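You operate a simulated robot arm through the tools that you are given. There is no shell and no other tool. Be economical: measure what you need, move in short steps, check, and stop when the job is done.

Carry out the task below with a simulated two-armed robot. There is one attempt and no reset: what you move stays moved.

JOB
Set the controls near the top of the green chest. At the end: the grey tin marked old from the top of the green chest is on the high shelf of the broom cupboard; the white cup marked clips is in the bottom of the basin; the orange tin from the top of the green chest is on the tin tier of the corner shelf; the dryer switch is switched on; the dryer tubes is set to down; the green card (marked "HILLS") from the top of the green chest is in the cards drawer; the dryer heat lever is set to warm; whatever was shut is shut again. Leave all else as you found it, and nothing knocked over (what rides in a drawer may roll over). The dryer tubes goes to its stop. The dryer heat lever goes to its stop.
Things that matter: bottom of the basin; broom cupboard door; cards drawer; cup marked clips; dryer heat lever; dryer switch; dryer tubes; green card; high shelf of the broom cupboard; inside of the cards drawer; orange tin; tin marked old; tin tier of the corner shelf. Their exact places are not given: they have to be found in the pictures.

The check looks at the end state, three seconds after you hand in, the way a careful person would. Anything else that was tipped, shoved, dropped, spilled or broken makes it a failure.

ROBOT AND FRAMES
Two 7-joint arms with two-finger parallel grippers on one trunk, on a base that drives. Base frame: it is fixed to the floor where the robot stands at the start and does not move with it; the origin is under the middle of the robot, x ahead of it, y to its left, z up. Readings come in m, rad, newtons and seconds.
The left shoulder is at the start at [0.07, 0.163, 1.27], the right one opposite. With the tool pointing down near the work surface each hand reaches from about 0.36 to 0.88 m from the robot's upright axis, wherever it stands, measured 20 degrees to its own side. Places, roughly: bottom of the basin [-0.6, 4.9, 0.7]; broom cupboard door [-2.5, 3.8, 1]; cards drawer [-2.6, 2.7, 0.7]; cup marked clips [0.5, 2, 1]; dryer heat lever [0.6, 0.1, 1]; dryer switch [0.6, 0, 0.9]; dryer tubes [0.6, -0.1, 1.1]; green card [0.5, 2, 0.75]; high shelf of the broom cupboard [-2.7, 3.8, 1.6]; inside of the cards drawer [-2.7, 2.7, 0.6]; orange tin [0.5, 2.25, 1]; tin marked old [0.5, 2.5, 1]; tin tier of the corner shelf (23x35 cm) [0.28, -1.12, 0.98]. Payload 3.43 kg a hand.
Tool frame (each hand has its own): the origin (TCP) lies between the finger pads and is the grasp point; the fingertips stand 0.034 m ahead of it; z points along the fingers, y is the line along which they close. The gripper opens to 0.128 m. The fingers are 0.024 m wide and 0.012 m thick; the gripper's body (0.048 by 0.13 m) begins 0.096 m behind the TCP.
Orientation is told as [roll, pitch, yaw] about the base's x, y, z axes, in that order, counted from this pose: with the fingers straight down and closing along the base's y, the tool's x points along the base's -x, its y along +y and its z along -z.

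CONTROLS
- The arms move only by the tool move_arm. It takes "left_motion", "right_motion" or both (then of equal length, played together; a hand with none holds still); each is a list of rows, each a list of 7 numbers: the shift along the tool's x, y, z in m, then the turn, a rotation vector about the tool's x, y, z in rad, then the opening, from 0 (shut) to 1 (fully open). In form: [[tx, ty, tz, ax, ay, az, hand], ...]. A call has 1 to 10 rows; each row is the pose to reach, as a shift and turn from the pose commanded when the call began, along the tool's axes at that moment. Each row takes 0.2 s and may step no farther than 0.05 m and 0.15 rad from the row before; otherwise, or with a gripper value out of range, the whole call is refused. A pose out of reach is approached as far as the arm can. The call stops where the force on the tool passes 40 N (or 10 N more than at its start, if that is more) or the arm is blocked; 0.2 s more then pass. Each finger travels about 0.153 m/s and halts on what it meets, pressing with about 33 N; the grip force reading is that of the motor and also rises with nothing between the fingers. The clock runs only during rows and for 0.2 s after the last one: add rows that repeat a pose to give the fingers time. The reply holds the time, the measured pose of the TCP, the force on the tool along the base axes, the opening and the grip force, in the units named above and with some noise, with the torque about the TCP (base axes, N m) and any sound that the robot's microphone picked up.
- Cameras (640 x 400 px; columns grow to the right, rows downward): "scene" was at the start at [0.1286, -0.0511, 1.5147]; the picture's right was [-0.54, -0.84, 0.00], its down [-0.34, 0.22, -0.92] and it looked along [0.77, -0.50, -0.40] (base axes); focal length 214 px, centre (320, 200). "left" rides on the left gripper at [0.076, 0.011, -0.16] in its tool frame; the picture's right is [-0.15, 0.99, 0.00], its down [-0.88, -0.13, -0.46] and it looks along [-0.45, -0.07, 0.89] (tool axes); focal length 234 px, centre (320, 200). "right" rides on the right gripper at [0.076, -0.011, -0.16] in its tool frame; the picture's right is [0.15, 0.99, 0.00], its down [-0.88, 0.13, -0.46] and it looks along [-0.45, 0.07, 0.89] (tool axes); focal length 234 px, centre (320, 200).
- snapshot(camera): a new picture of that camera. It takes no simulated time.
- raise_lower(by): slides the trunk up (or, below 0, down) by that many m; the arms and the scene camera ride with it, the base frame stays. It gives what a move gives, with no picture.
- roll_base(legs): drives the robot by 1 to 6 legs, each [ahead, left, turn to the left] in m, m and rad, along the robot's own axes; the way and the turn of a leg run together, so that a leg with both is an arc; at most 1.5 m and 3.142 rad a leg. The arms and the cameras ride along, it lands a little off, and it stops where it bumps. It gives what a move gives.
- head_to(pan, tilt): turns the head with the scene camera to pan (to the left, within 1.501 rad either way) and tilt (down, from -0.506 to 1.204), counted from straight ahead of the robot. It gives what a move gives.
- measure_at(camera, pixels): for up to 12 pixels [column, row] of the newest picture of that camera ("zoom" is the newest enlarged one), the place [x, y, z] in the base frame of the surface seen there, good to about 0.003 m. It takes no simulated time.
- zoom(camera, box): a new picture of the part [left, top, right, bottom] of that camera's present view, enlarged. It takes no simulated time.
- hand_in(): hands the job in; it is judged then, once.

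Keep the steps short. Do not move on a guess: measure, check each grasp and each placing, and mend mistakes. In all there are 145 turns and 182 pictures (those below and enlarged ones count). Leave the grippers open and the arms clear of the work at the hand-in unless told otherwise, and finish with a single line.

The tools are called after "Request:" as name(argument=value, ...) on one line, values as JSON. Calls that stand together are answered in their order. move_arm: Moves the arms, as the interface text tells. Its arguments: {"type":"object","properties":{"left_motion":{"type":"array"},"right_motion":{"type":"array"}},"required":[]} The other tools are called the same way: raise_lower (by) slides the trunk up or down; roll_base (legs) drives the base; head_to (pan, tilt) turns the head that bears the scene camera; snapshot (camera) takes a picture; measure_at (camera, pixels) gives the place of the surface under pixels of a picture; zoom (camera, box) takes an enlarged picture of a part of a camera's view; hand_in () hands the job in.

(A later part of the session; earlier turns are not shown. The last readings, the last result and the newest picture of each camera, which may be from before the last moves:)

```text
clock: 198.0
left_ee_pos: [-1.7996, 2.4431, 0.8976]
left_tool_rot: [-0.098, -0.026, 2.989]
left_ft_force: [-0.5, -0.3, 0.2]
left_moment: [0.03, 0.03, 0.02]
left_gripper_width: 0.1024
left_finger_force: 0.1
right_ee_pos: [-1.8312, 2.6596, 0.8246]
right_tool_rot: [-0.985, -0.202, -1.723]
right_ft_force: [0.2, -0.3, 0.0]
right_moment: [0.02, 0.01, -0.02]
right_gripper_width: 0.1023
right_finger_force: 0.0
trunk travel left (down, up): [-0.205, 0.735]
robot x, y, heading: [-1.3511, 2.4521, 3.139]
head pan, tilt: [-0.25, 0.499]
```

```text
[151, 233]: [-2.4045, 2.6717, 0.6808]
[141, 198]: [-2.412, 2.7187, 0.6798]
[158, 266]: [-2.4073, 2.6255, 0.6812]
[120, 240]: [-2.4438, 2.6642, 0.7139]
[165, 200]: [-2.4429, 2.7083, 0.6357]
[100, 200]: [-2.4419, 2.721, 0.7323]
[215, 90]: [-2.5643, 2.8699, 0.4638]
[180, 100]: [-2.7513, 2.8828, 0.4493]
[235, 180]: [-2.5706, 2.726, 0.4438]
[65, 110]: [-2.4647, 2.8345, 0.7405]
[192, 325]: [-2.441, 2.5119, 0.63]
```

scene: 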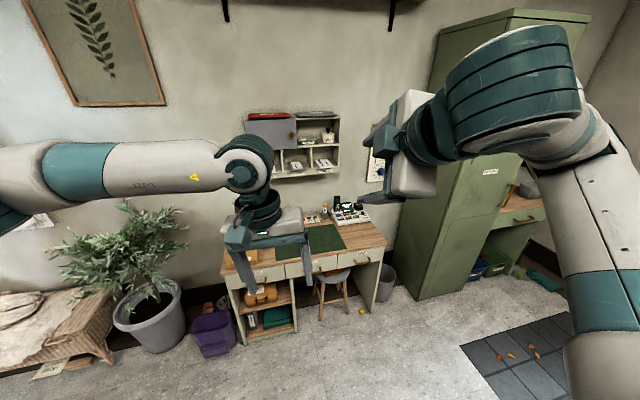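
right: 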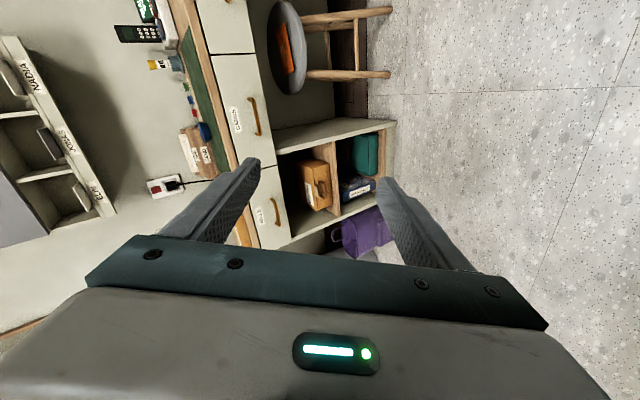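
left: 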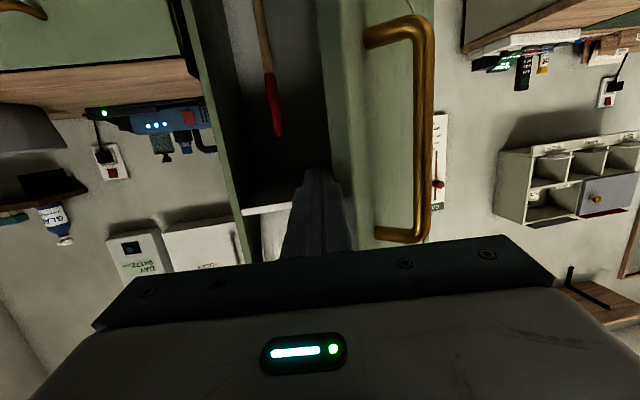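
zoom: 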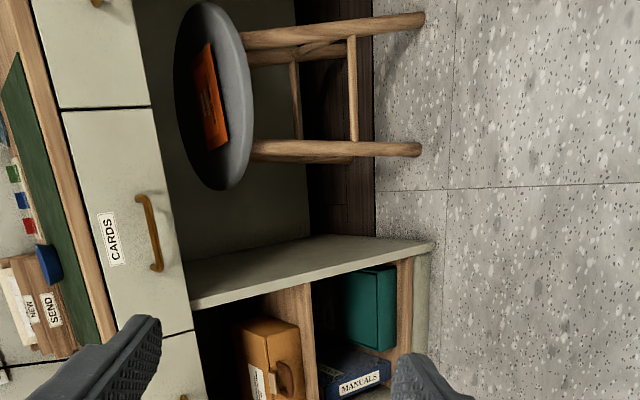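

Handle bar at (-2.408, 2.672, 0.681). I drive 0.45 m ahead, and pre-close to 3.5 cm.

Request:
roll_base(legs=[[0.44, 0, 0]])

Request:
move_arm(right_motion=[[0, 0, 0, 0, 0, 0, 0.5], [0, 0, 0, 0, 0, 0, 0.35], [0, 0, 0, 0, 0, 0, 0.35]])

Request:
snapshot(camera="right")

```text
clock: 200.7
left_ee_pos: [-2.2391, 2.4396, 0.8966]
left_tool_rot: [-0.098, -0.024, 2.996]
left_ft_force: [0.5, -0.1, 0.7]
left_moment: [0.0, -0.01, -0.03]
left_gripper_width: 0.1024
left_finger_force: 0.2
right_ee_pos: [-2.2717, 2.6539, 0.8241]
right_tool_rot: [-0.982, -0.203, -1.713]
right_ft_force: [-0.6, -0.1, -0.8]
right_moment: [0.01, -0.01, -0.01]
right_gripper_width: 0.1023
right_finger_force: 0.0
trunk travel left (down, up): [-0.205, 0.735]
robot x, y, heading: [-1.7933, 2.4524, -3.132]
head pan, tilt: [-0.25, 0.499]
```

```text
clock: 201.4
left_ee_pos: [-2.2397, 2.4387, 0.8964]
left_tool_rot: [-0.098, -0.026, 2.996]
left_ft_force: [-0.1, -0.5, -0.2]
left_moment: [0.01, 0.01, 0.03]
left_gripper_width: 0.1024
left_finger_force: 0.1
right_ee_pos: [-2.2719, 2.6539, 0.8243]
right_tool_rot: [-0.985, -0.204, -1.714]
right_ft_force: [-1.1, 1.0, -0.5]
right_moment: [-0.02, 0.01, -0.01]
right_gripper_width: 0.045
right_finger_force: 0.1
trunk travel left (down, up): [-0.205, 0.735]
robot x, y, heading: [-1.791, 2.4506, -3.133]
head pan, tilt: [-0.25, 0.499]
```

```text
69 pictures are left
```

right: 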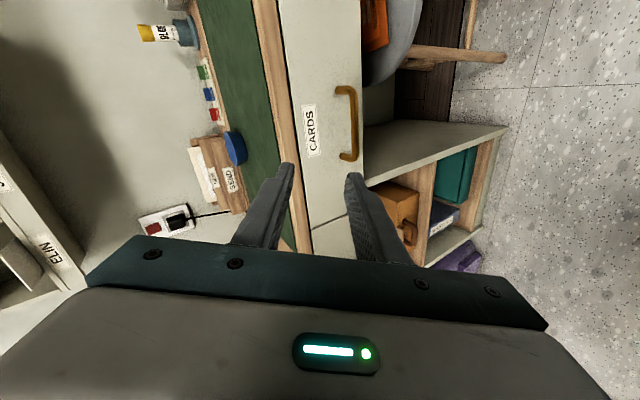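

I go to a point 6 cm before the bar, then along the finger line onto it, and grip.

Request:
move_arm(right_motion=[[0.009, 0.0136, 0.0386, 0, 0, 0, 0.32], [0.018, 0.0272, 0.0772, 0, 0, 0, 0.32], [0.027, 0.0408, 0.1158, 0, 0, 0, 0.32], [0.027, 0.0408, 0.146, 0, 0, 0, 0.32], [0.027, 0.0408, 0.174, 0, 0, 0, 0.32]])

Request:
zoom(camera="right", box=[220, 80, 440, 260])

```text
clock: 202.7
left_ee_pos: [-2.2387, 2.4389, 0.8973]
left_tool_rot: [-0.097, -0.026, 2.997]
left_ft_force: [0.4, 0.5, 0.4]
left_moment: [-0.01, 0.02, -0.03]
left_gripper_width: 0.1025
left_finger_force: 0.0
right_ee_pos: [-2.3922, 2.672, 0.6908]
right_tool_rot: [-0.987, -0.202, -1.713]
right_ft_force: [0.0, 0.8, -0.1]
right_moment: [-0.02, -0.02, -0.01]
right_gripper_width: 0.0408
right_finger_force: 0.0
right hand out of reach, approached as far as the arm can: row 1, 2
trunk travel left (down, up): [-0.205, 0.735]
robot x, y, heading: [-1.7914, 2.4504, -3.137]
head pan, tilt: [-0.25, 0.499]
```

```text
2.22 times, centred on (330, 170) of right
```

zoom: 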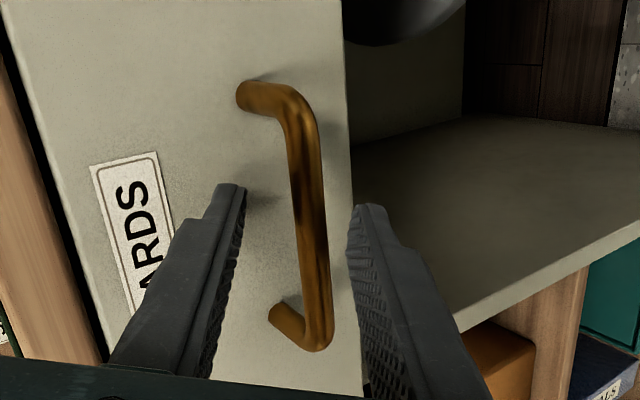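

The bar is between the fingers. I close, then pull by backing the base 0.25 m.

Request:
move_arm(right_motion=[[0, 0, 0, 0, 0, 0, 0], [0, 0, 0, 0, 0, 0, 0], [0, 0, 0, 0, 0, 0, 0]])

Request:
roll_base(legs=[[-0.12, 0, 0], [-0.13, 0, 0]])

Request:
snapshot(camera="right")

Request:
snapshot(camera="scene")

```text
clock: 203.4
left_ee_pos: [-2.2384, 2.4386, 0.8959]
left_tool_rot: [-0.096, -0.024, 2.998]
left_ft_force: [-0.5, -0.3, 0.2]
left_moment: [-0.01, -0.01, -0.01]
left_gripper_width: 0.1024
left_finger_force: 0.1
right_ee_pos: [-2.3906, 2.6697, 0.685]
right_tool_rot: [-0.972, -0.2, -1.712]
right_ft_force: [26.2, -7.6, -27.6]
right_moment: [0.9, -0.75, 1.08]
right_gripper_width: 0.018
right_finger_force: 44.9
trunk travel left (down, up): [-0.205, 0.735]
robot x, y, heading: [-1.7919, 2.4511, -3.134]
head pan, tilt: [-0.25, 0.499]
```

```text
clock: 205.6
left_ee_pos: [-1.9935, 2.4396, 0.895]
left_tool_rot: [-0.099, -0.024, 3.001]
left_ft_force: [-0.1, -0.5, -0.3]
left_moment: [0.02, -0.01, -0.02]
left_gripper_width: 0.1026
left_finger_force: 0.1
right_ee_pos: [-2.146, 2.6709, 0.6862]
right_tool_rot: [-0.976, -0.2, -1.71]
right_ft_force: [0.5, -16.9, -35.1]
right_moment: [0.81, -0.6, 1.05]
right_gripper_width: 0.0182
right_finger_force: 44.8
trunk travel left (down, up): [-0.205, 0.735]
robot x, y, heading: [-1.5483, 2.4537, -3.132]
head pan, tilt: [-0.25, 0.499]
```

```text
67 pictures are left
```

right: 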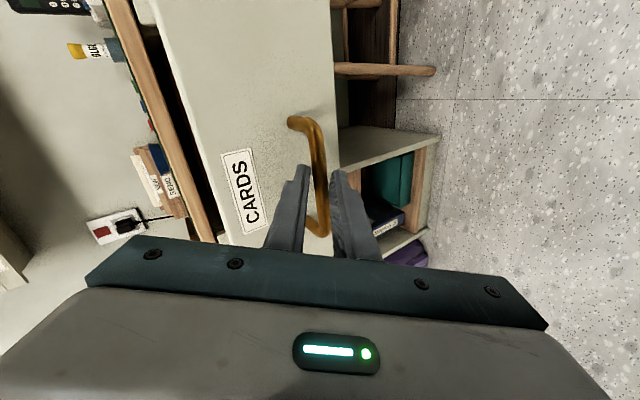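

```text
66 pictures are left
```

scene: 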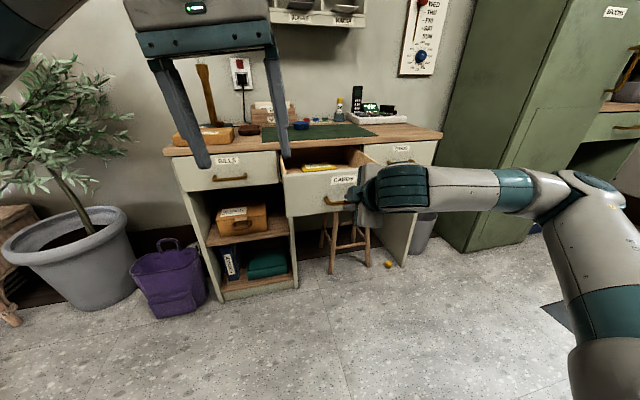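

Drawer is open 25 cm. I release, back away, restore the right hand to pointing down and raise the trunk.

Request:
move_arm(right_motion=[[0, 0, 0, 0, 0, 0, 0.4], [0, 0, 0, 0, 0, 0, 0.5], [0, 0, -0.04, 0, 0, 0, 0.5], [0, 0, -0.08, 0, 0, 0, 0.5]])

Request:
roll_base(legs=[[-0.25, 0, 0]])

Request:
raise_lower(by=0.4)

Request:
move_arm(right_motion=[[0, 0, 0, -0.143, 0.038, 0, 0.8], [0, 0, 0, -0.286, 0.076, 0, 0.8], [0, 0, 0, -0.429, 0.115, 0, 0.8], [0, 0, 0, -0.572, 0.153, 0, 0.8], [0, 0, 0, -0.715, 0.191, 0, 0.8], [0, 0, 0, -0.858, 0.229, 0, 0.8], [0, 0, 0, -0.96, 0.26, 0, 0.8]])

Request:
move_arm(right_motion=[[0, 0, -0.02, 0, 0, 0.15, 0.8], [0, 0, -0.04, 0, 0, 0.3, 0.8], [0, 0, -0.06, 0, 0, 0.45, 0.8], [0, 0, -0.08, 0, 0, 0.6, 0.8], [0, 0, -0.1, 0, 0, 0.75, 0.8], [0, 0, -0.1, 0, 0, 0.9, 0.8], [0, 0, -0.1, 0, 0, 1.05, 0.8], [0, 0, -0.1, 0, 0, 1.2, 0.8], [0, 0, -0.1, 0, 0, 1.3, 0.8]])

Request:
roll_base(legs=[[0, 0, 1.57], [0, 0, 1.56]])

Request:
raise_lower(by=0.145)

```text
clock: 206.6
left_ee_pos: [-1.9908, 2.4405, 0.8973]
left_tool_rot: [-0.098, -0.027, 3.0]
left_ft_force: [-0.1, 0.4, -0.5]
left_moment: [-0.01, 0.01, -0.02]
left_gripper_width: 0.1023
left_finger_force: 0.1
right_ee_pos: [-2.09, 2.6709, 0.7384]
right_tool_rot: [-0.974, -0.201, -1.711]
right_ft_force: [-0.4, -0.2, -0.8]
right_moment: [-0.02, 0.0, -0.01]
right_gripper_width: 0.0641
right_finger_force: 0.0
right hand out of reach, approached as far as the arm can: row 4
trunk travel left (down, up): [-0.205, 0.735]
robot x, y, heading: [-1.5407, 2.4552, -3.131]
head pan, tilt: [-0.25, 0.499]
```

```text
clock: 208.4
left_ee_pos: [-1.7405, 2.4433, 0.8963]
left_tool_rot: [-0.098, -0.026, 2.998]
left_ft_force: [-0.8, -0.2, 1.2]
left_moment: [0.02, 0.05, 0.02]
left_gripper_width: 0.1022
left_finger_force: 0.0
right_ee_pos: [-1.8386, 2.6721, 0.7387]
right_tool_rot: [-0.975, -0.201, -1.711]
right_ft_force: [0.2, 0.3, 0.1]
right_moment: [0.01, -0.02, -0.06]
right_gripper_width: 0.0639
right_finger_force: 0.0
trunk travel left (down, up): [-0.205, 0.735]
robot x, y, heading: [-1.294, 2.4564, -3.135]
head pan, tilt: [-0.25, 0.499]
```

```text
clock: 212.2
left_ee_pos: [-1.7411, 2.4429, 1.2958]
left_tool_rot: [-0.096, -0.028, 2.999]
left_ft_force: [-0.8, -0.2, -0.1]
left_moment: [0.06, 0.01, 0.02]
left_gripper_width: 0.1025
left_finger_force: 0.0
right_ee_pos: [-1.8389, 2.6726, 1.1373]
right_tool_rot: [-0.976, -0.2, -1.71]
right_ft_force: [-0.2, -0.2, 0.3]
right_moment: [-0.01, -0.03, 0.0]
right_gripper_width: 0.0641
right_finger_force: 0.0
trunk travel left (down, up): [-0.605, 0.335]
robot x, y, heading: [-1.2993, 2.4587, -3.132]
head pan, tilt: [-0.25, 0.499]
```

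```text
clock: 213.8
left_ee_pos: [-1.7417, 2.4457, 1.2964]
left_tool_rot: [-0.096, -0.025, 2.999]
left_ft_force: [-0.5, 0.4, -0.2]
left_moment: [-0.07, 0.01, 0.02]
left_gripper_width: 0.1021
left_finger_force: 0.0
right_ee_pos: [-1.7879, 2.6346, 1.124]
right_tool_rot: [0.004, 0.02, -1.834]
right_ft_force: [0.8, 1.1, -0.3]
right_moment: [-0.04, 0.0, 0.01]
right_gripper_width: 0.103
right_finger_force: 0.1
right hand out of reach, approached as far as the arm can: row 3, 4, 5, 6, 7
trunk travel left (down, up): [-0.605, 0.335]
robot x, y, heading: [-1.2936, 2.4545, -3.132]
head pan, tilt: [-0.25, 0.499]
```

```text
clock: 215.8
left_ee_pos: [-1.7418, 2.4426, 1.2958]
left_tool_rot: [-0.099, -0.026, 2.998]
left_ft_force: [-0.2, 0.3, 0.1]
left_moment: [-0.01, -0.02, -0.01]
left_gripper_width: 0.1024
left_finger_force: 0.0
right_ee_pos: [-1.7855, 2.6324, 1.2242]
right_tool_rot: [-0.018, 0.005, -3.13]
right_ft_force: [0.4, -0.7, 0.2]
right_moment: [0.03, 0.0, 0.01]
right_gripper_width: 0.1025
right_finger_force: 0.1
trunk travel left (down, up): [-0.605, 0.335]
robot x, y, heading: [-1.2901, 2.4555, -3.133]
head pan, tilt: [-0.25, 0.499]
```

```text
clock: 223.9
left_ee_pos: [-0.8466, 2.472, 1.2964]
left_tool_rot: [-0.099, -0.026, -0.133]
left_ft_force: [-0.2, 0.1, -0.3]
left_moment: [0.02, 0.01, -0.03]
left_gripper_width: 0.1024
left_finger_force: 0.0
right_ee_pos: [-0.8011, 2.2817, 1.2242]
right_tool_rot: [-0.018, 0.006, 0.022]
right_ft_force: [-0.3, -0.3, 0.3]
right_moment: [-0.02, 0.01, -0.02]
right_gripper_width: 0.1026
right_finger_force: 0.1
trunk travel left (down, up): [-0.605, 0.335]
robot x, y, heading: [-1.2955, 2.4571, 0.013]
head pan, tilt: [-0.25, 0.499]
```

```text
clock: 225.6
left_ee_pos: [-0.8462, 2.4715, 1.4415]
left_tool_rot: [-0.097, -0.026, -0.135]
left_ft_force: [-0.8, 0.3, -0.1]
left_moment: [-0.02, -0.03, 0.03]
left_gripper_width: 0.1026
left_finger_force: 0.1
right_ee_pos: [-0.8013, 2.2819, 1.3689]
right_tool_rot: [-0.018, 0.005, 0.021]
right_ft_force: [1.3, 0.1, -0.2]
right_moment: [0.03, 0.0, 0.0]
right_gripper_width: 0.1023
right_finger_force: 0.1
trunk travel left (down, up): [-0.75, 0.19]
robot x, y, heading: [-1.2911, 2.4544, 0.016]
head pan, tilt: [-0.25, 0.499]
```

Now to the chest again: strafe right 0.27 and ahead 1.09.

Request:
roll_base(legs=[[0, -0.28, -0.016], [0.7, 0, 0], [0.38, 0, 0]])

Request:
head_to(pan=-0.1, tilt=0.7)

Request:
snapshot(camera="scene")

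Request:
snapshot(camera="right")

```text
clock: 233.0
left_ee_pos: [0.2339, 2.1936, 1.4418]
left_tool_rot: [-0.098, -0.025, -0.143]
left_ft_force: [-0.4, 0.4, 0.6]
left_moment: [0.0, 0.01, 0.0]
left_gripper_width: 0.1026
left_finger_force: 0.0
right_ee_pos: [0.2772, 2.0035, 1.3701]
right_tool_rot: [-0.018, 0.005, 0.014]
right_ft_force: [-0.3, 0.2, 0.0]
right_moment: [0.0, -0.02, -0.01]
right_gripper_width: 0.1022
right_finger_force: 0.0
trunk travel left (down, up): [-0.75, 0.19]
robot x, y, heading: [-0.2125, 2.1783, 0.01]
head pan, tilt: [-0.25, 0.499]
```

```text
clock: 233.7
left_ee_pos: [0.2369, 2.1923, 1.4418]
left_tool_rot: [-0.099, -0.026, -0.141]
left_ft_force: [-0.5, 0.3, -0.3]
left_moment: [0.01, 0.03, -0.03]
left_gripper_width: 0.1023
left_finger_force: 0.0
right_ee_pos: [0.2796, 2.0031, 1.3691]
right_tool_rot: [-0.02, 0.006, 0.014]
right_ft_force: [0.5, 0.8, -1.2]
right_moment: [-0.03, 0.02, -0.01]
right_gripper_width: 0.1025
right_finger_force: 0.1
trunk travel left (down, up): [-0.75, 0.19]
robot x, y, heading: [-0.2151, 2.1809, 0.009]
head pan, tilt: [-0.099, 0.7]
```

```text
65 pictures are left
```

scene: 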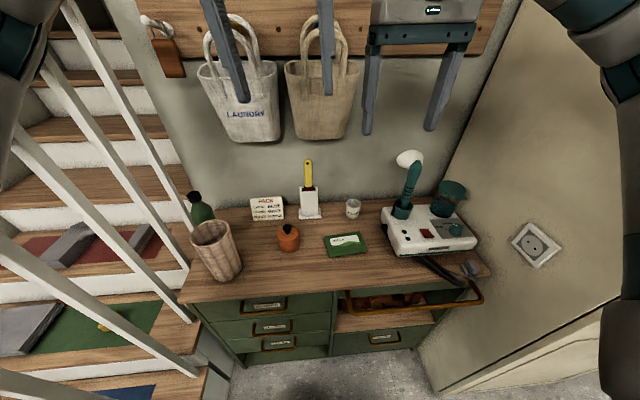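

```text
64 pictures are left
```

right: 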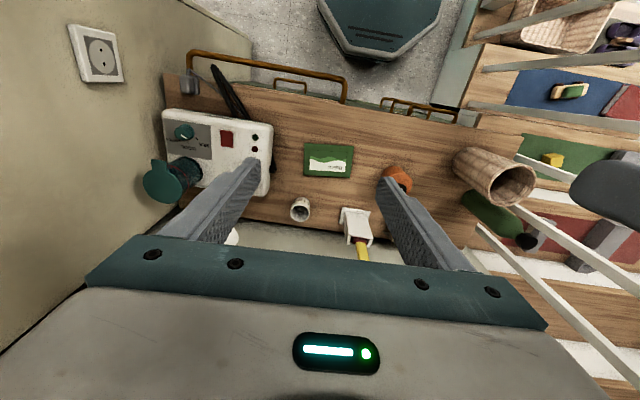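

Request:
measure_at(camera="right", pixels=[[292, 207], [309, 206], [300, 199], [300, 217], [304, 145], [353, 146], [304, 175], [351, 178], [341, 213], [233, 236], [397, 180]])

Request:
measure_at(camera="scene", pixels=[[346, 207], [360, 206], [353, 212], [353, 200], [408, 160], [400, 205], [325, 90], [385, 210]])

```text
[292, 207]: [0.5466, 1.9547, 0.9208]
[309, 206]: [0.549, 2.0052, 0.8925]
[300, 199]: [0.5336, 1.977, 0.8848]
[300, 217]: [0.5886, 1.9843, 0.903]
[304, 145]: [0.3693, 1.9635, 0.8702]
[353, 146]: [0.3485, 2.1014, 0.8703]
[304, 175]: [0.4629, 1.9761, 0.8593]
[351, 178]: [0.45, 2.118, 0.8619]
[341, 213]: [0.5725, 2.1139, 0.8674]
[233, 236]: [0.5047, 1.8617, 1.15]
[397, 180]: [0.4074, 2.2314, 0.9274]
```

```text
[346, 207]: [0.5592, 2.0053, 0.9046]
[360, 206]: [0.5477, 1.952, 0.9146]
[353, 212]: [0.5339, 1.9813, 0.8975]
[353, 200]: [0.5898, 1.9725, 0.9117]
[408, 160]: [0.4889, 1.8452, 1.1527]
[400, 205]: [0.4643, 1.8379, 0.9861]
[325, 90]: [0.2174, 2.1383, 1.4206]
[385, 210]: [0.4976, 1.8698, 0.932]
```

Cup centre (0.562, 1.980), r≈0.028, top 0.92. I go above it with the right hand.

Request:
move_arm(right_motion=[[-0.02, -0.002, 0.04, 0, 0, 0, 0.66], [-0.04, -0.004, 0.085, 0, 0, 0, 0.66], [-0.07, -0.006, 0.125, 0, 0, 0, 0.66], [-0.1, -0.008, 0.165, 0, 0, 0, 0.66], [-0.13, -0.01, 0.2, 0, 0, 0, 0.66], [-0.17, -0.012, 0.225, 0, 0, 0, 0.66], [-0.21, -0.015, 0.25, 0, 0, 0, 0.66], [-0.25, -0.018, 0.275, 0, 0, 0, 0.66], [-0.283, -0.02, 0.3, 0, 0, 0, 0.66]])

Request:
snapshot(camera="right")

Request:
snapshot(camera="scene")

```text
clock: 235.7
left_ee_pos: [0.2371, 2.1938, 1.4414]
left_tool_rot: [-0.099, -0.024, -0.138]
left_ft_force: [0.1, -0.2, -0.2]
left_moment: [-0.04, 0.06, 0.01]
left_gripper_width: 0.1025
left_finger_force: 0.1
right_ee_pos: [0.5625, 1.9831, 1.0661]
right_tool_rot: [-0.021, 0.008, 0.014]
right_ft_force: [0.3, 0.0, 0.0]
right_moment: [-0.01, 0.06, 0.03]
right_gripper_width: 0.0845
right_finger_force: 0.0
trunk travel left (down, up): [-0.75, 0.19]
robot x, y, heading: [-0.2142, 2.1797, 0.01]
head pan, tilt: [-0.099, 0.7]
```

```text
63 pictures are left
```

right: 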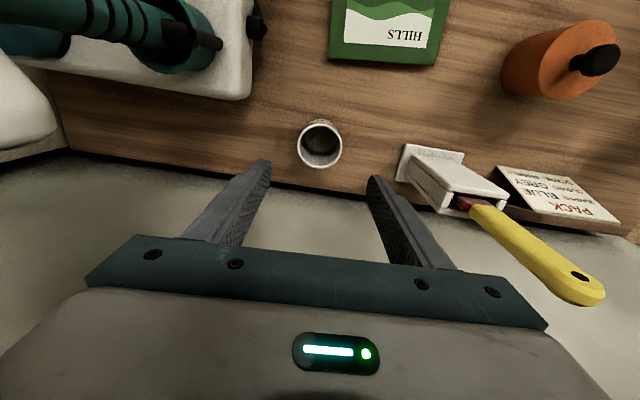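

```text
62 pictures are left
```

scene: 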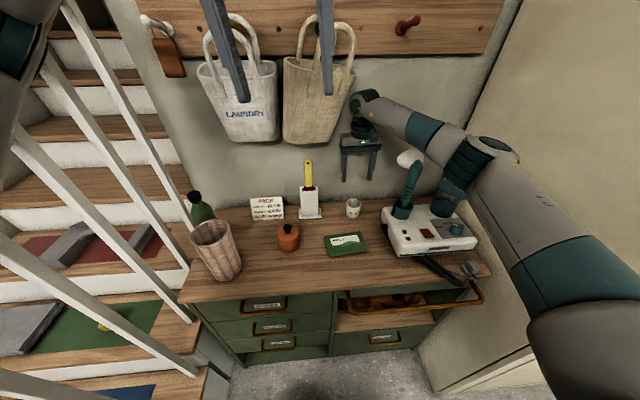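

I check the forearm/elbow clearance over the steamer's brush before descending.

Request:
measure_at(camera="scene", pixels=[[428, 140], [462, 175], [460, 150], [410, 158], [440, 200], [500, 200], [395, 120]])

Request:
measure_at(camera="right", pixels=[[300, 150], [341, 148], [320, 125], [320, 166]])

```text
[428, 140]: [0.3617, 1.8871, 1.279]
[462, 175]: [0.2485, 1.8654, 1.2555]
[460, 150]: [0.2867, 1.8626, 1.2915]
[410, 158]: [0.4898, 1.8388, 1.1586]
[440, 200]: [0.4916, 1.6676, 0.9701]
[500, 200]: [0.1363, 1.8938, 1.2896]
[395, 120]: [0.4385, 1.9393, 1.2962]
```

```text
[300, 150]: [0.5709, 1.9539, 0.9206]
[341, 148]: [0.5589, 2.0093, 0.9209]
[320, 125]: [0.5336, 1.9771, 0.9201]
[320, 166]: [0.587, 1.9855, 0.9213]
```

Clearance OK; cup centre (0.560, 1.981) under the hand. I descend and grip.

Request:
move_arm(right_motion=[[0, 0, 0.045, 0, 0, 0, 0.66], [0, 0.001, 0.09, 0, 0, 0, 0.66], [0, 0.002, 0.13, 0, 0, 0, 0.66], [0, 0.002, 0.162, 0, 0, 0, 0.66], [0, 0.002, 0.162, 0, 0, 0, 0.25], [0, 0.002, 0.162, 0, 0, 0, 0.25], [0, 0.002, 0.162, 0, 0, 0, 0.25]])

Request:
move_arm(right_motion=[[0, 0, -0.045, 0, 0, 0, 0.25], [0, 0, -0.09, 0, 0, 0, 0.25], [0.02, 0, -0.13, 0, 0, 0, 0.25], [0.05, 0, -0.165, 0, 0, 0, 0.25]])

Request:
snapshot(camera="right")

```text
clock: 237.3
left_ee_pos: [0.2349, 2.1933, 1.4419]
left_tool_rot: [-0.099, -0.025, -0.142]
left_ft_force: [0.7, -0.6, -0.7]
left_moment: [-0.01, 0.02, 0.03]
left_gripper_width: 0.1028
left_finger_force: 0.2
right_ee_pos: [0.56, 1.9791, 0.9082]
right_tool_rot: [-0.018, 0.005, 0.014]
right_ft_force: [0.0, 1.2, -0.6]
right_moment: [-0.01, 0.02, -0.01]
right_gripper_width: 0.0611
right_finger_force: 33.5
trunk travel left (down, up): [-0.75, 0.19]
robot x, y, heading: [-0.2136, 2.1792, 0.01]
head pan, tilt: [-0.099, 0.7]
```

```text
clock: 238.3
left_ee_pos: [0.233, 2.1915, 1.4427]
left_tool_rot: [-0.096, -0.028, -0.142]
left_ft_force: [0.6, -0.6, 0.5]
left_moment: [0.02, -0.03, 0.01]
left_gripper_width: 0.1025
left_finger_force: 0.1
right_ee_pos: [0.5108, 1.9806, 1.0714]
right_tool_rot: [-0.019, 0.004, 0.016]
right_ft_force: [-0.1, -0.7, -1.8]
right_moment: [0.02, -0.04, -0.01]
right_gripper_width: 0.0609
right_finger_force: 33.2
trunk travel left (down, up): [-0.75, 0.19]
robot x, y, heading: [-0.2138, 2.1823, 0.008]
head pan, tilt: [-0.099, 0.7]
```

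```text
61 pictures are left
```

right: 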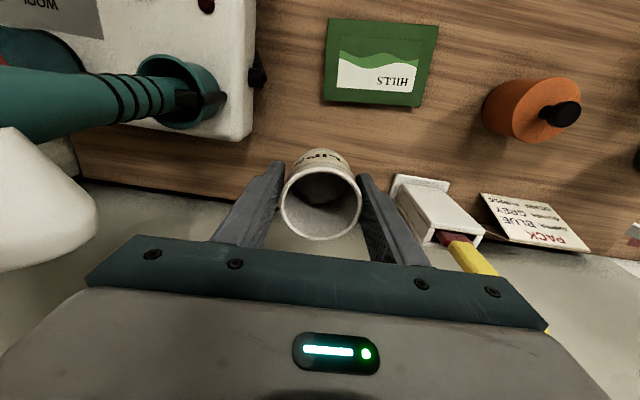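

Cup is held. I retract the right hand to its travel place while levelling the left hand.

Request:
move_arm(right_motion=[[0.03, -0.01, -0.03, 0, 0, 0, 0.25], [0.06, -0.02, -0.06, 0, 0, 0, 0.25], [0.09, -0.03, -0.09, 0, 0, 0, 0.25], [0.12, -0.04, -0.12, 0, 0, 0, 0.25], [0.15, -0.052, -0.15, 0, 0, 0, 0.25], [0.18, -0.064, -0.18, 0, 0, 0, 0.25], [0.21, -0.076, -0.21, 0, 0, 0, 0.25], [0.24, -0.088, -0.24, 0, 0, 0, 0.25], [0.27, -0.1, -0.27, 0, 0, 0, 0.25], [0.3, -0.11, -0.3, 0, 0, 0, 0.25]], left_motion=[[0, 0, 0, -0.05, 0.0135, 0, 0.9], [0, 0, 0, -0.098, 0.027, 0, 0.9], [0, 0, 0, -0.098, 0.027, 0, 0.9], [0, 0, 0, -0.098, 0.027, 0, 0.9], [0, 0, 0, -0.098, 0.027, 0, 0.9], [0, 0, 0, -0.098, 0.027, 0, 0.9], [0, 0, 0, -0.098, 0.027, 0, 0.9], [0, 0, 0, -0.098, 0.027, 0, 0.9], [0, 0, 0, -0.098, 0.027, 0, 0.9], [0, 0, 0, -0.098, 0.027, 0, 0.9]])

```text
clock: 240.5
left_ee_pos: [0.2344, 2.1997, 1.4421]
left_tool_rot: [-0.003, 0.0, -0.142]
left_ft_force: [0.2, -0.2, 0.1]
left_moment: [0.01, -0.03, 0.0]
left_gripper_width: 0.1151
left_finger_force: 0.0
right_ee_pos: [0.2122, 1.8763, 1.3773]
right_tool_rot: [-0.023, 0.008, 0.017]
right_ft_force: [-0.6, -0.6, -1.8]
right_moment: [-0.01, -0.03, 0.02]
right_gripper_width: 0.0612
right_finger_force: 33.6
trunk travel left (down, up): [-0.75, 0.19]
robot x, y, heading: [-0.2112, 2.1801, 0.009]
head pan, tilt: [-0.099, 0.7]
```

Now the left hand goes over the HILLS card, turning so the fingers close along its short side.

Request:
move_arm(left_motion=[[-0.0195, -0.0134, 0.037, 0, 0, 0.12, 1], [-0.039, -0.0268, 0.074, 0, 0, 0.24, 1], [-0.0585, -0.0402, 0.112, 0, 0, 0.36, 1], [-0.078, -0.0536, 0.149, 0, 0, 0.48, 1], [-0.0975, -0.067, 0.186, 0, 0, 0.6, 1], [-0.117, -0.0804, 0.223, 0, 0, 0.72, 1], [-0.1365, -0.0938, 0.26, 0, 0, 0.84, 1], [-0.156, -0.107, 0.298, 0, 0, 0.96, 1], [-0.1755, -0.1206, 0.335, 0, 0, 1.08, 1], [-0.195, -0.134, 0.372, 0, 0, 1.18, 1]])

Request:
snapshot(camera="left")

Request:
snapshot(camera="scene")

```text
clock: 242.7
left_ee_pos: [0.3758, 2.0603, 1.0969]
left_tool_rot: [0.003, -0.007, -1.257]
left_ft_force: [1.0, 0.2, 0.7]
left_moment: [-0.01, -0.02, 0.04]
left_gripper_width: 0.1278
left_finger_force: 0.0
left hand out of reach, approached as far as the arm can: row 9, 10
right_ee_pos: [0.2128, 1.8762, 1.378]
right_tool_rot: [-0.024, 0.005, 0.013]
right_ft_force: [-0.2, -0.1, -0.8]
right_moment: [0.01, -0.01, 0.02]
right_gripper_width: 0.0611
right_finger_force: 33.1
trunk travel left (down, up): [-0.75, 0.19]
robot x, y, heading: [-0.213, 2.1776, 0.009]
head pan, tilt: [-0.099, 0.7]
```

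```text
60 pictures are left
```

left: 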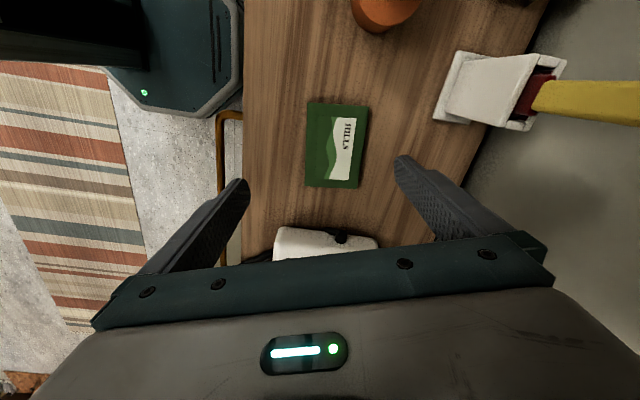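

```text
59 pictures are left
```

scene: 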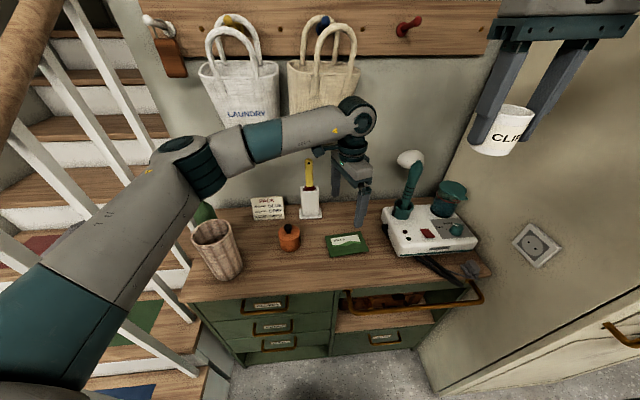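

Request:
measure_at(camera="left", pixels=[[310, 106], [365, 108], [308, 184], [356, 186], [337, 146], [309, 145], [361, 146]])

```text
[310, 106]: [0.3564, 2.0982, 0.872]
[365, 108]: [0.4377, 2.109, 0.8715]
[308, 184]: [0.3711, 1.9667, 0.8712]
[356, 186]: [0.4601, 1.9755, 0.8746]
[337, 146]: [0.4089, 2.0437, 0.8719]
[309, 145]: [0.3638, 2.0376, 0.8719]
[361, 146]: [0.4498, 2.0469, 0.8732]
```

Card centre (0.4065, 2.037), short side 8.7 cm, 0.2 rad off my finger line. I rotate the base 0.2 rad right with a small shift to line up.

Request:
roll_base(legs=[[0.05, 0.05, -0.2]])

Request:
snapshot(camera="left")

Request:
measure_at(camera="left", pixels=[[320, 100], [320, 150]])

```text
clock: 243.9
left_ee_pos: [0.3935, 1.9923, 1.0975]
left_tool_rot: [0.003, -0.007, -1.457]
left_ft_force: [-0.3, 0.7, -1.1]
left_moment: [-0.01, 0.02, -0.03]
left_gripper_width: 0.1279
left_finger_force: 0.1
right_ee_pos: [0.196, 1.8449, 1.3773]
right_tool_rot: [-0.024, 0.005, -0.186]
right_ft_force: [-0.2, 0.7, -0.9]
right_moment: [-0.01, 0.0, -0.01]
right_gripper_width: 0.061
right_finger_force: 33.3
trunk travel left (down, up): [-0.75, 0.19]
robot x, y, heading: [-0.1603, 2.2261, -0.189]
head pan, tilt: [-0.099, 0.7]
```

```text
58 pictures are left
```

left: 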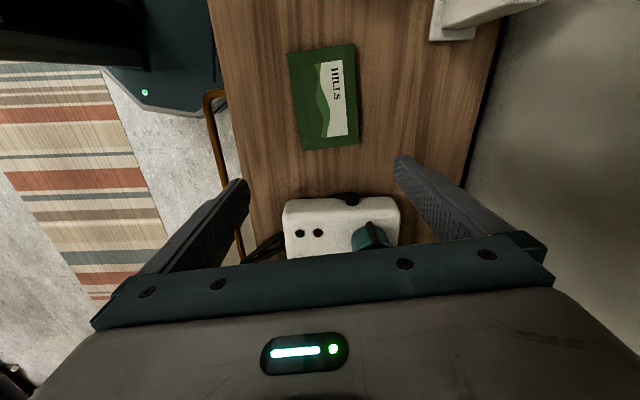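

```text
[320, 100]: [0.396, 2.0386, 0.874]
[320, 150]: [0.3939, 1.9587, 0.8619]
```

Well aligned now. I shift 4.5 cm, descend to the table and close on the card's edges.

Request:
move_arm(left_motion=[[0.022, 0.009, 0.03, 0, 0, 0, 1], [0.043, 0.018, 0.07, 0, 0, 0, 1], [0.043, 0.018, 0.11, 0, 0, 0, 1], [0.043, 0.018, 0.15, 0, 0, 0, 1], [0.043, 0.018, 0.185, 0, 0, 0, 1], [0.043, 0.018, 0.201, 0, 0, 0, 1], [0.043, 0.018, 0.201, 0, 0, 0, 0.4], [0.043, 0.018, 0.201, 0, 0, 0, 0.4], [0.043, 0.018, 0.201, 0, 0, 0, 0.4]])

Request:
snapshot(camera="left")

```text
clock: 245.9
left_ee_pos: [0.4048, 2.037, 0.9302]
left_tool_rot: [0.003, -0.006, -1.452]
left_ft_force: [-0.8, 0.3, -0.4]
left_moment: [-0.02, 0.0, -0.02]
left_gripper_width: 0.0513
left_finger_force: 0.1
left hand out of reach, approached as far as the arm can: row 4, 5, 6, 7, 8, 9
right_ee_pos: [0.1965, 1.8444, 1.3784]
right_tool_rot: [-0.025, 0.004, -0.187]
right_ft_force: [-0.3, 0.1, -1.4]
right_moment: [-0.02, 0.01, -0.02]
right_gripper_width: 0.0613
right_finger_force: 33.1
trunk travel left (down, up): [-0.75, 0.19]
robot x, y, heading: [-0.1612, 2.2251, -0.189]
head pan, tilt: [-0.099, 0.7]
```

```text
57 pictures are left
```

left: 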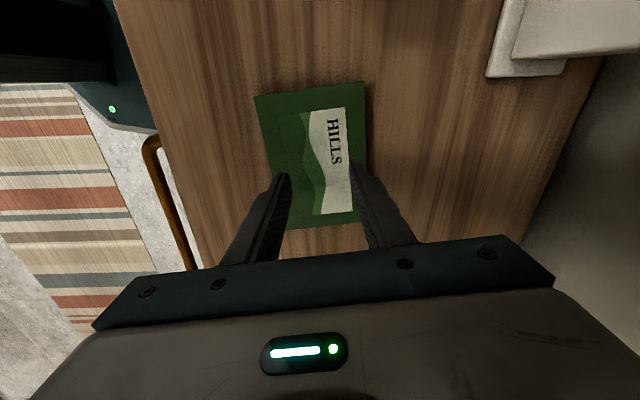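

The arm stopped 3.3 cm high (closed above the card, not touching). I reopen, lower the trunk 3.2 cm and close again.

Request:
move_arm(left_motion=[[0, 0, 0, 0, 0, 0, 1], [0, 0, 0, 0, 0, 0, 1], [0, 0, 0, 0, 0, 0, 1]])

Request:
raise_lower(by=-0.033)

Request:
move_arm(left_motion=[[0, 0, 0, 0, 0, 0, 0.6], [0, 0, 0, 0, 0, 0, 0.5], [0, 0, 0, 0, 0, 0, 0.5], [0, 0, 0, 0, 0, 0, 0.5]])

Request:
snapshot(camera="left")

```text
clock: 246.7
left_ee_pos: [0.4046, 2.0358, 0.9293]
left_tool_rot: [0.004, -0.007, -1.454]
left_ft_force: [1.5, -0.4, 0.2]
left_moment: [0.03, -0.01, 0.0]
left_gripper_width: 0.1278
left_finger_force: 0.1
right_ee_pos: [0.1968, 1.8457, 1.3784]
right_tool_rot: [-0.024, 0.005, -0.186]
right_ft_force: [-0.3, 0.2, -1.1]
right_moment: [0.01, 0.04, 0.0]
right_gripper_width: 0.061
right_finger_force: 33.3
trunk travel left (down, up): [-0.75, 0.19]
robot x, y, heading: [-0.1565, 2.2259, -0.19]
head pan, tilt: [-0.099, 0.7]
```

```text
clock: 247.4
left_ee_pos: [0.4051, 2.0371, 0.8973]
left_tool_rot: [0.0, -0.009, -1.453]
left_ft_force: [0.3, -0.2, 0.0]
left_moment: [0.01, 0.0, -0.01]
left_gripper_width: 0.128
left_finger_force: 0.0
right_ee_pos: [0.1977, 1.8454, 1.3436]
right_tool_rot: [-0.024, 0.007, -0.186]
right_ft_force: [0.1, -0.9, 0.3]
right_moment: [-0.01, 0.02, -0.02]
right_gripper_width: 0.061
right_finger_force: 32.9
trunk travel left (down, up): [-0.717, 0.223]
robot x, y, heading: [-0.1626, 2.2288, -0.187]
head pan, tilt: [-0.099, 0.7]
```

```text
clock: 248.4
left_ee_pos: [0.4058, 2.0355, 0.8972]
left_tool_rot: [0.002, -0.008, -1.453]
left_ft_force: [0.6, 0.2, 0.2]
left_moment: [-0.05, -0.02, -0.02]
left_gripper_width: 0.0939
left_finger_force: 32.8
right_ee_pos: [0.1969, 1.8428, 1.3449]
right_tool_rot: [-0.024, 0.006, -0.187]
right_ft_force: [-0.2, -0.5, -0.9]
right_moment: [0.02, 0.02, 0.01]
right_gripper_width: 0.061
right_finger_force: 33.3
trunk travel left (down, up): [-0.717, 0.223]
robot x, y, heading: [-0.1618, 2.2273, -0.187]
head pan, tilt: [-0.099, 0.7]
```

```text
56 pictures are left
```

left: 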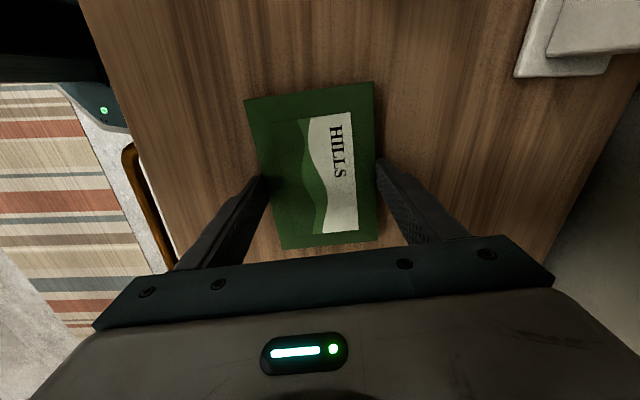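

Card is gripped (9.4 cm). I raise the trunk 0.15 and check that it comes up.

Request:
raise_lower(by=0.15)

Request:
snapshot(camera="left")

Request:
snapshot(camera="scene")

```text
clock: 250.2
left_ee_pos: [0.4045, 2.0318, 1.0461]
left_tool_rot: [0.004, -0.002, -1.454]
left_ft_force: [0.8, -0.2, -0.2]
left_moment: [-0.02, 0.01, -0.02]
left_gripper_width: 0.0939
left_finger_force: 33.2
right_ee_pos: [0.1948, 1.8384, 1.4944]
right_tool_rot: [-0.019, 0.004, -0.187]
right_ft_force: [0.3, -1.1, -1.6]
right_moment: [0.03, 0.0, -0.02]
right_gripper_width: 0.0611
right_finger_force: 33.1
trunk travel left (down, up): [-0.867, 0.073]
robot x, y, heading: [-0.1622, 2.2272, -0.191]
head pan, tilt: [-0.099, 0.7]
```

```text
55 pictures are left
```

left: 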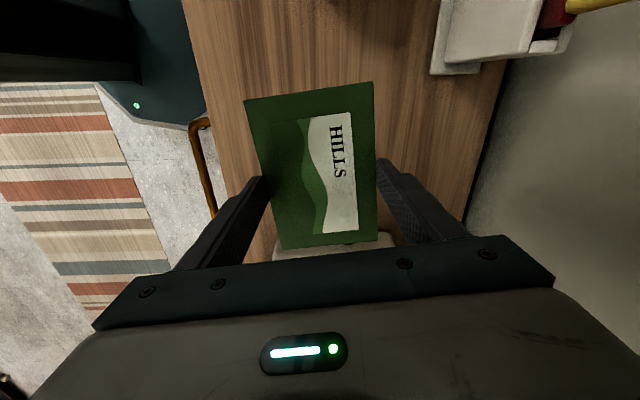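

```text
54 pictures are left
```

scene: 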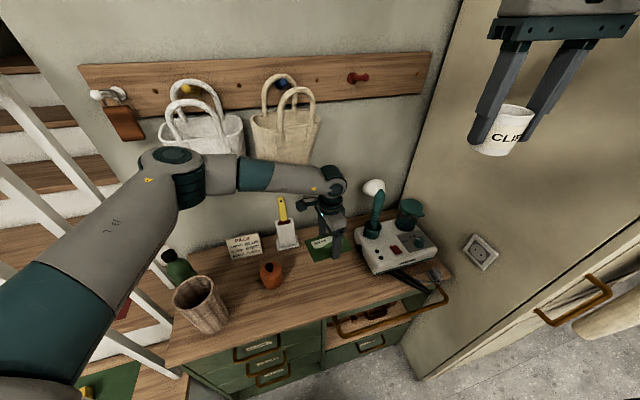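

The card is lifted. I back out, turn around, and drive toward the open cards drawer (left hand at carrying height).

Request:
roll_base(legs=[[-0.35, -0.1, 0], [-0.5, 0, 0.19], [0, 0, 1.57], [0, 0, 1.57], [0.4, -0.35, 0]])

Request:
head_to(pan=-0.1, tilt=0.65)

Request:
snapshot(camera="scene")

```text
clock: 265.4
left_ee_pos: [-1.996, 2.7074, 1.046]
left_tool_rot: [0.003, -0.002, 1.854]
left_ft_force: [-0.9, -0.8, 0.6]
left_moment: [0.02, 0.0, 0.0]
left_gripper_width: 0.0935
left_finger_force: 33.3
right_ee_pos: [-1.8221, 2.9321, 1.4948]
right_tool_rot: [-0.019, 0.005, 3.121]
right_ft_force: [-0.2, -1.0, -0.9]
right_moment: [0.02, 0.0, 0.0]
right_gripper_width: 0.061
right_finger_force: 32.6
trunk travel left (down, up): [-0.867, 0.073]
robot x, y, heading: [-1.4093, 2.609, 3.117]
head pan, tilt: [-0.099, 0.7]
```

```text
clock: 266.0
left_ee_pos: [-1.9979, 2.7079, 1.0458]
left_tool_rot: [0.004, -0.002, 1.854]
left_ft_force: [-0.9, 0.3, -1.1]
left_moment: [0.0, -0.01, 0.0]
left_gripper_width: 0.0938
left_finger_force: 33.0
right_ee_pos: [-1.8218, 2.9338, 1.4941]
right_tool_rot: [-0.017, 0.005, 3.122]
right_ft_force: [0.6, 0.0, -1.3]
right_moment: [0.05, -0.02, -0.01]
right_gripper_width: 0.0609
right_finger_force: 33.1
trunk travel left (down, up): [-0.867, 0.073]
robot x, y, heading: [-1.4081, 2.6119, 3.121]
head pan, tilt: [-0.099, 0.649]
```

```text
53 pictures are left
```

scene: 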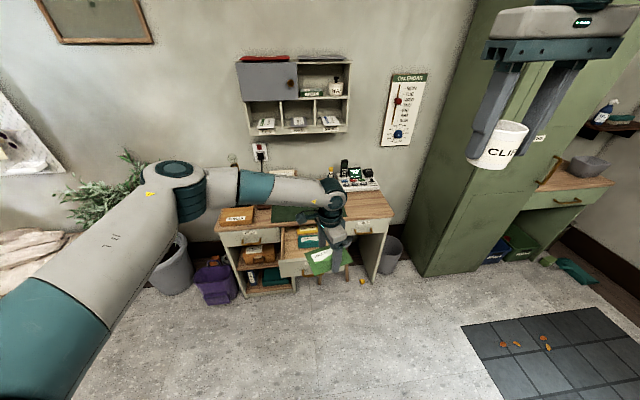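

Drawer is visible, half hidden by my hand. I look through the left camera and zoom the scene.

Request:
zoom(camera="scene", box=[210, 195, 390, 305])

Request:
measure_at(camera="zoom", pixels=[[255, 190], [345, 125], [345, 160], [300, 180], [320, 190], [290, 260], [280, 160], [370, 130], [270, 215]])

Request:
snapshot(camera="left")

```text
3.56 times, centred on (300, 250) of scene
```

zoom: 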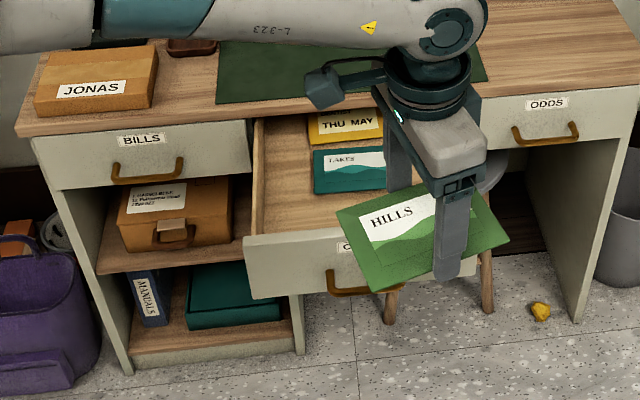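

```text
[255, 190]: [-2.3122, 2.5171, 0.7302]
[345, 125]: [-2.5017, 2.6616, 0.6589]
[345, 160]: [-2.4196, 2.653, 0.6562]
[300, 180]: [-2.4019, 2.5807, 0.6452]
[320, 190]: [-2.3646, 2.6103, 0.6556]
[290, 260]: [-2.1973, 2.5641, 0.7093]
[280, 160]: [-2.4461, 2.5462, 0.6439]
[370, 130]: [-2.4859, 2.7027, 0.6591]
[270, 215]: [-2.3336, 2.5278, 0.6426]
```

```text
51 pictures are left
```

left: 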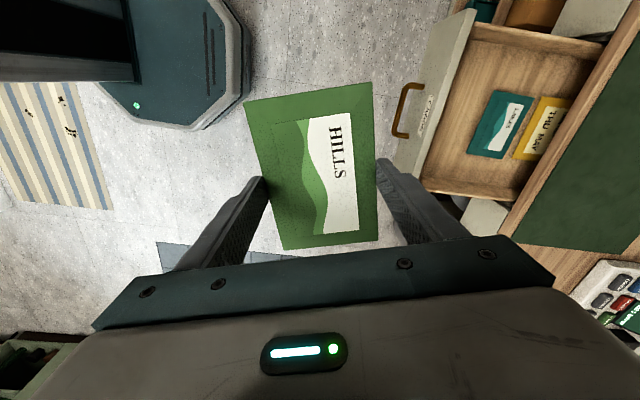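

Drawer floor is z=0.644; free place in front of the LAKES card, around (-2.285, 2.67). My card is 0.28 rad skewed, so I turn the base -0.28 and move over the drawer at height.

Request:
roll_base(legs=[[0, 0, -0.283], [0.26, 0.29, 0]])

Request:
snapshot(camera="left")

Request:
snapshot(camera="scene")

```text
clock: 269.4
left_ee_pos: [-2.2748, 2.6686, 1.0463]
left_tool_rot: [0.005, -0.002, 1.573]
left_ft_force: [0.1, 0.3, -0.7]
left_moment: [0.0, 0.0, 0.0]
left_gripper_width: 0.0935
left_finger_force: 33.0
right_ee_pos: [-2.0466, 2.8381, 1.4934]
right_tool_rot: [-0.019, 0.004, 2.839]
right_ft_force: [0.7, 0.3, -0.5]
right_moment: [-0.03, 0.02, -0.03]
right_gripper_width: 0.0609
right_finger_force: 33.4
trunk travel left (down, up): [-0.867, 0.073]
robot x, y, heading: [-1.74, 2.4109, 2.835]
head pan, tilt: [-0.099, 0.649]
```

```text
50 pictures are left
```

left: 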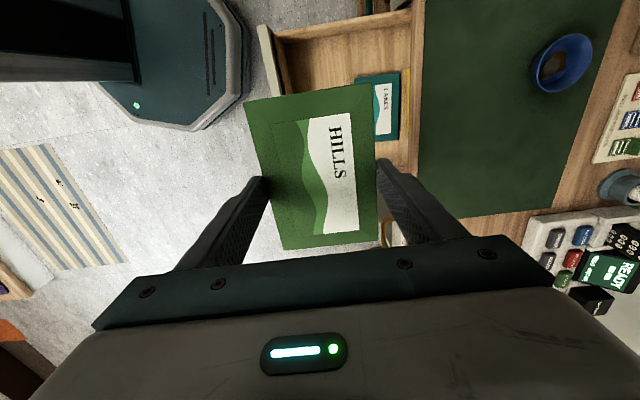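

```text
49 pictures are left
```

scene: 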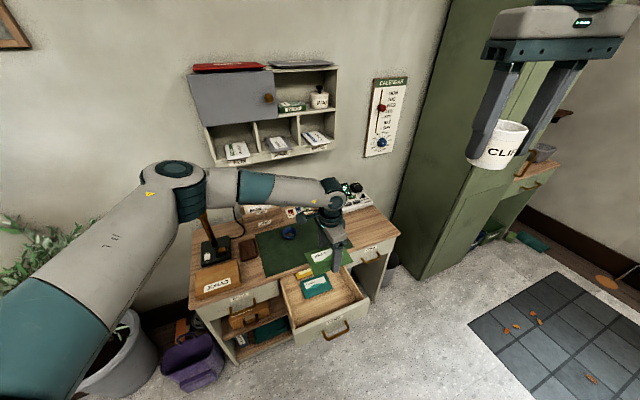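

Request:
measure_at(camera="scene", pixels=[[203, 215], [208, 240], [250, 190], [290, 190], [190, 200], [170, 175], [225, 280], [240, 247], [290, 232], [332, 210]])

```text
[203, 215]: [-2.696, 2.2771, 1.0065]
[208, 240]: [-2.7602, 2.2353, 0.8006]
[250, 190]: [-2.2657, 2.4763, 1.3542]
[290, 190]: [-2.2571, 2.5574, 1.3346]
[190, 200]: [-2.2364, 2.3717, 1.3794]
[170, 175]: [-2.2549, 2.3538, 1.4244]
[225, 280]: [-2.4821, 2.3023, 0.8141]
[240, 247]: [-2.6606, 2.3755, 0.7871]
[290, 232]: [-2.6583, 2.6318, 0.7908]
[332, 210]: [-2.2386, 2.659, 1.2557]
```

The arm stays in front of the desk edge. I adjust 1 cm and lower the trunk 0.36 m to bring the card near the drawer floor.

Request:
move_arm(left_motion=[[0, 0.009, 0, 0, 0, 0, 0.5]])

Request:
raise_lower(by=-0.355)

Request:
snapshot(camera="left")

Request:
snapshot(camera="scene")

```text
clock: 269.8
left_ee_pos: [-2.2775, 2.6693, 1.0464]
left_tool_rot: [0.003, -0.001, 1.573]
left_ft_force: [0.0, 0.4, -0.1]
left_moment: [-0.01, 0.01, -0.01]
left_gripper_width: 0.0938
left_finger_force: 32.9
left hand out of reach, approached as far as the arm can: row 1
right_ee_pos: [-2.0468, 2.8367, 1.4927]
right_tool_rot: [-0.019, 0.006, 2.839]
right_ft_force: [0.5, 0.2, -0.6]
right_moment: [0.01, 0.01, -0.01]
right_gripper_width: 0.0611
right_finger_force: 32.9
trunk travel left (down, up): [-0.867, 0.073]
robot x, y, heading: [-1.7412, 2.4119, 2.839]
head pan, tilt: [-0.099, 0.649]
```

```text
clock: 272.3
left_ee_pos: [-2.2773, 2.6687, 0.764]
left_tool_rot: [0.003, -0.005, 1.573]
left_ft_force: [0.5, -2.0, 6.6]
left_moment: [-0.13, -0.44, -0.1]
left_gripper_width: 0.0937
left_finger_force: 32.8
right_ee_pos: [-2.0473, 2.8355, 1.2059]
right_tool_rot: [-0.02, 0.005, 2.84]
right_ft_force: [0.3, -0.1, -1.0]
right_moment: [-0.03, 0.0, 0.03]
right_gripper_width: 0.0608
right_finger_force: 33.2
trunk travel left (down, up): [-0.58, 0.36]
robot x, y, heading: [-1.7383, 2.4128, 2.838]
head pan, tilt: [-0.099, 0.649]
stopped: the force on the tool passed its limit (the readings are from after the stop); the commanded pose is now the measured one
```

```text
48 pictures are left
```

left: 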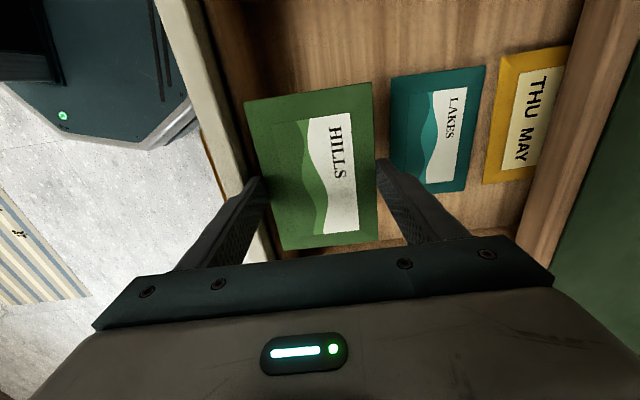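

```text
47 pictures are left
```

scene: 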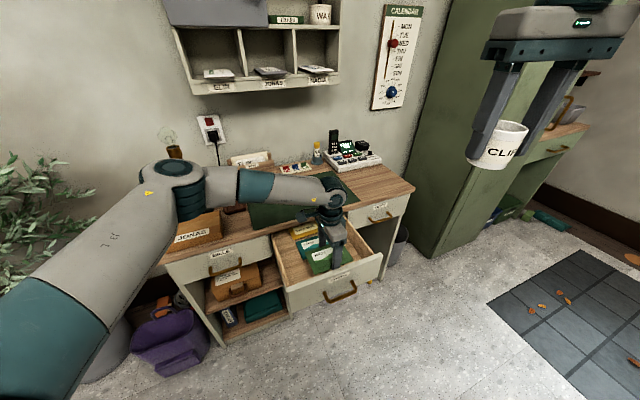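

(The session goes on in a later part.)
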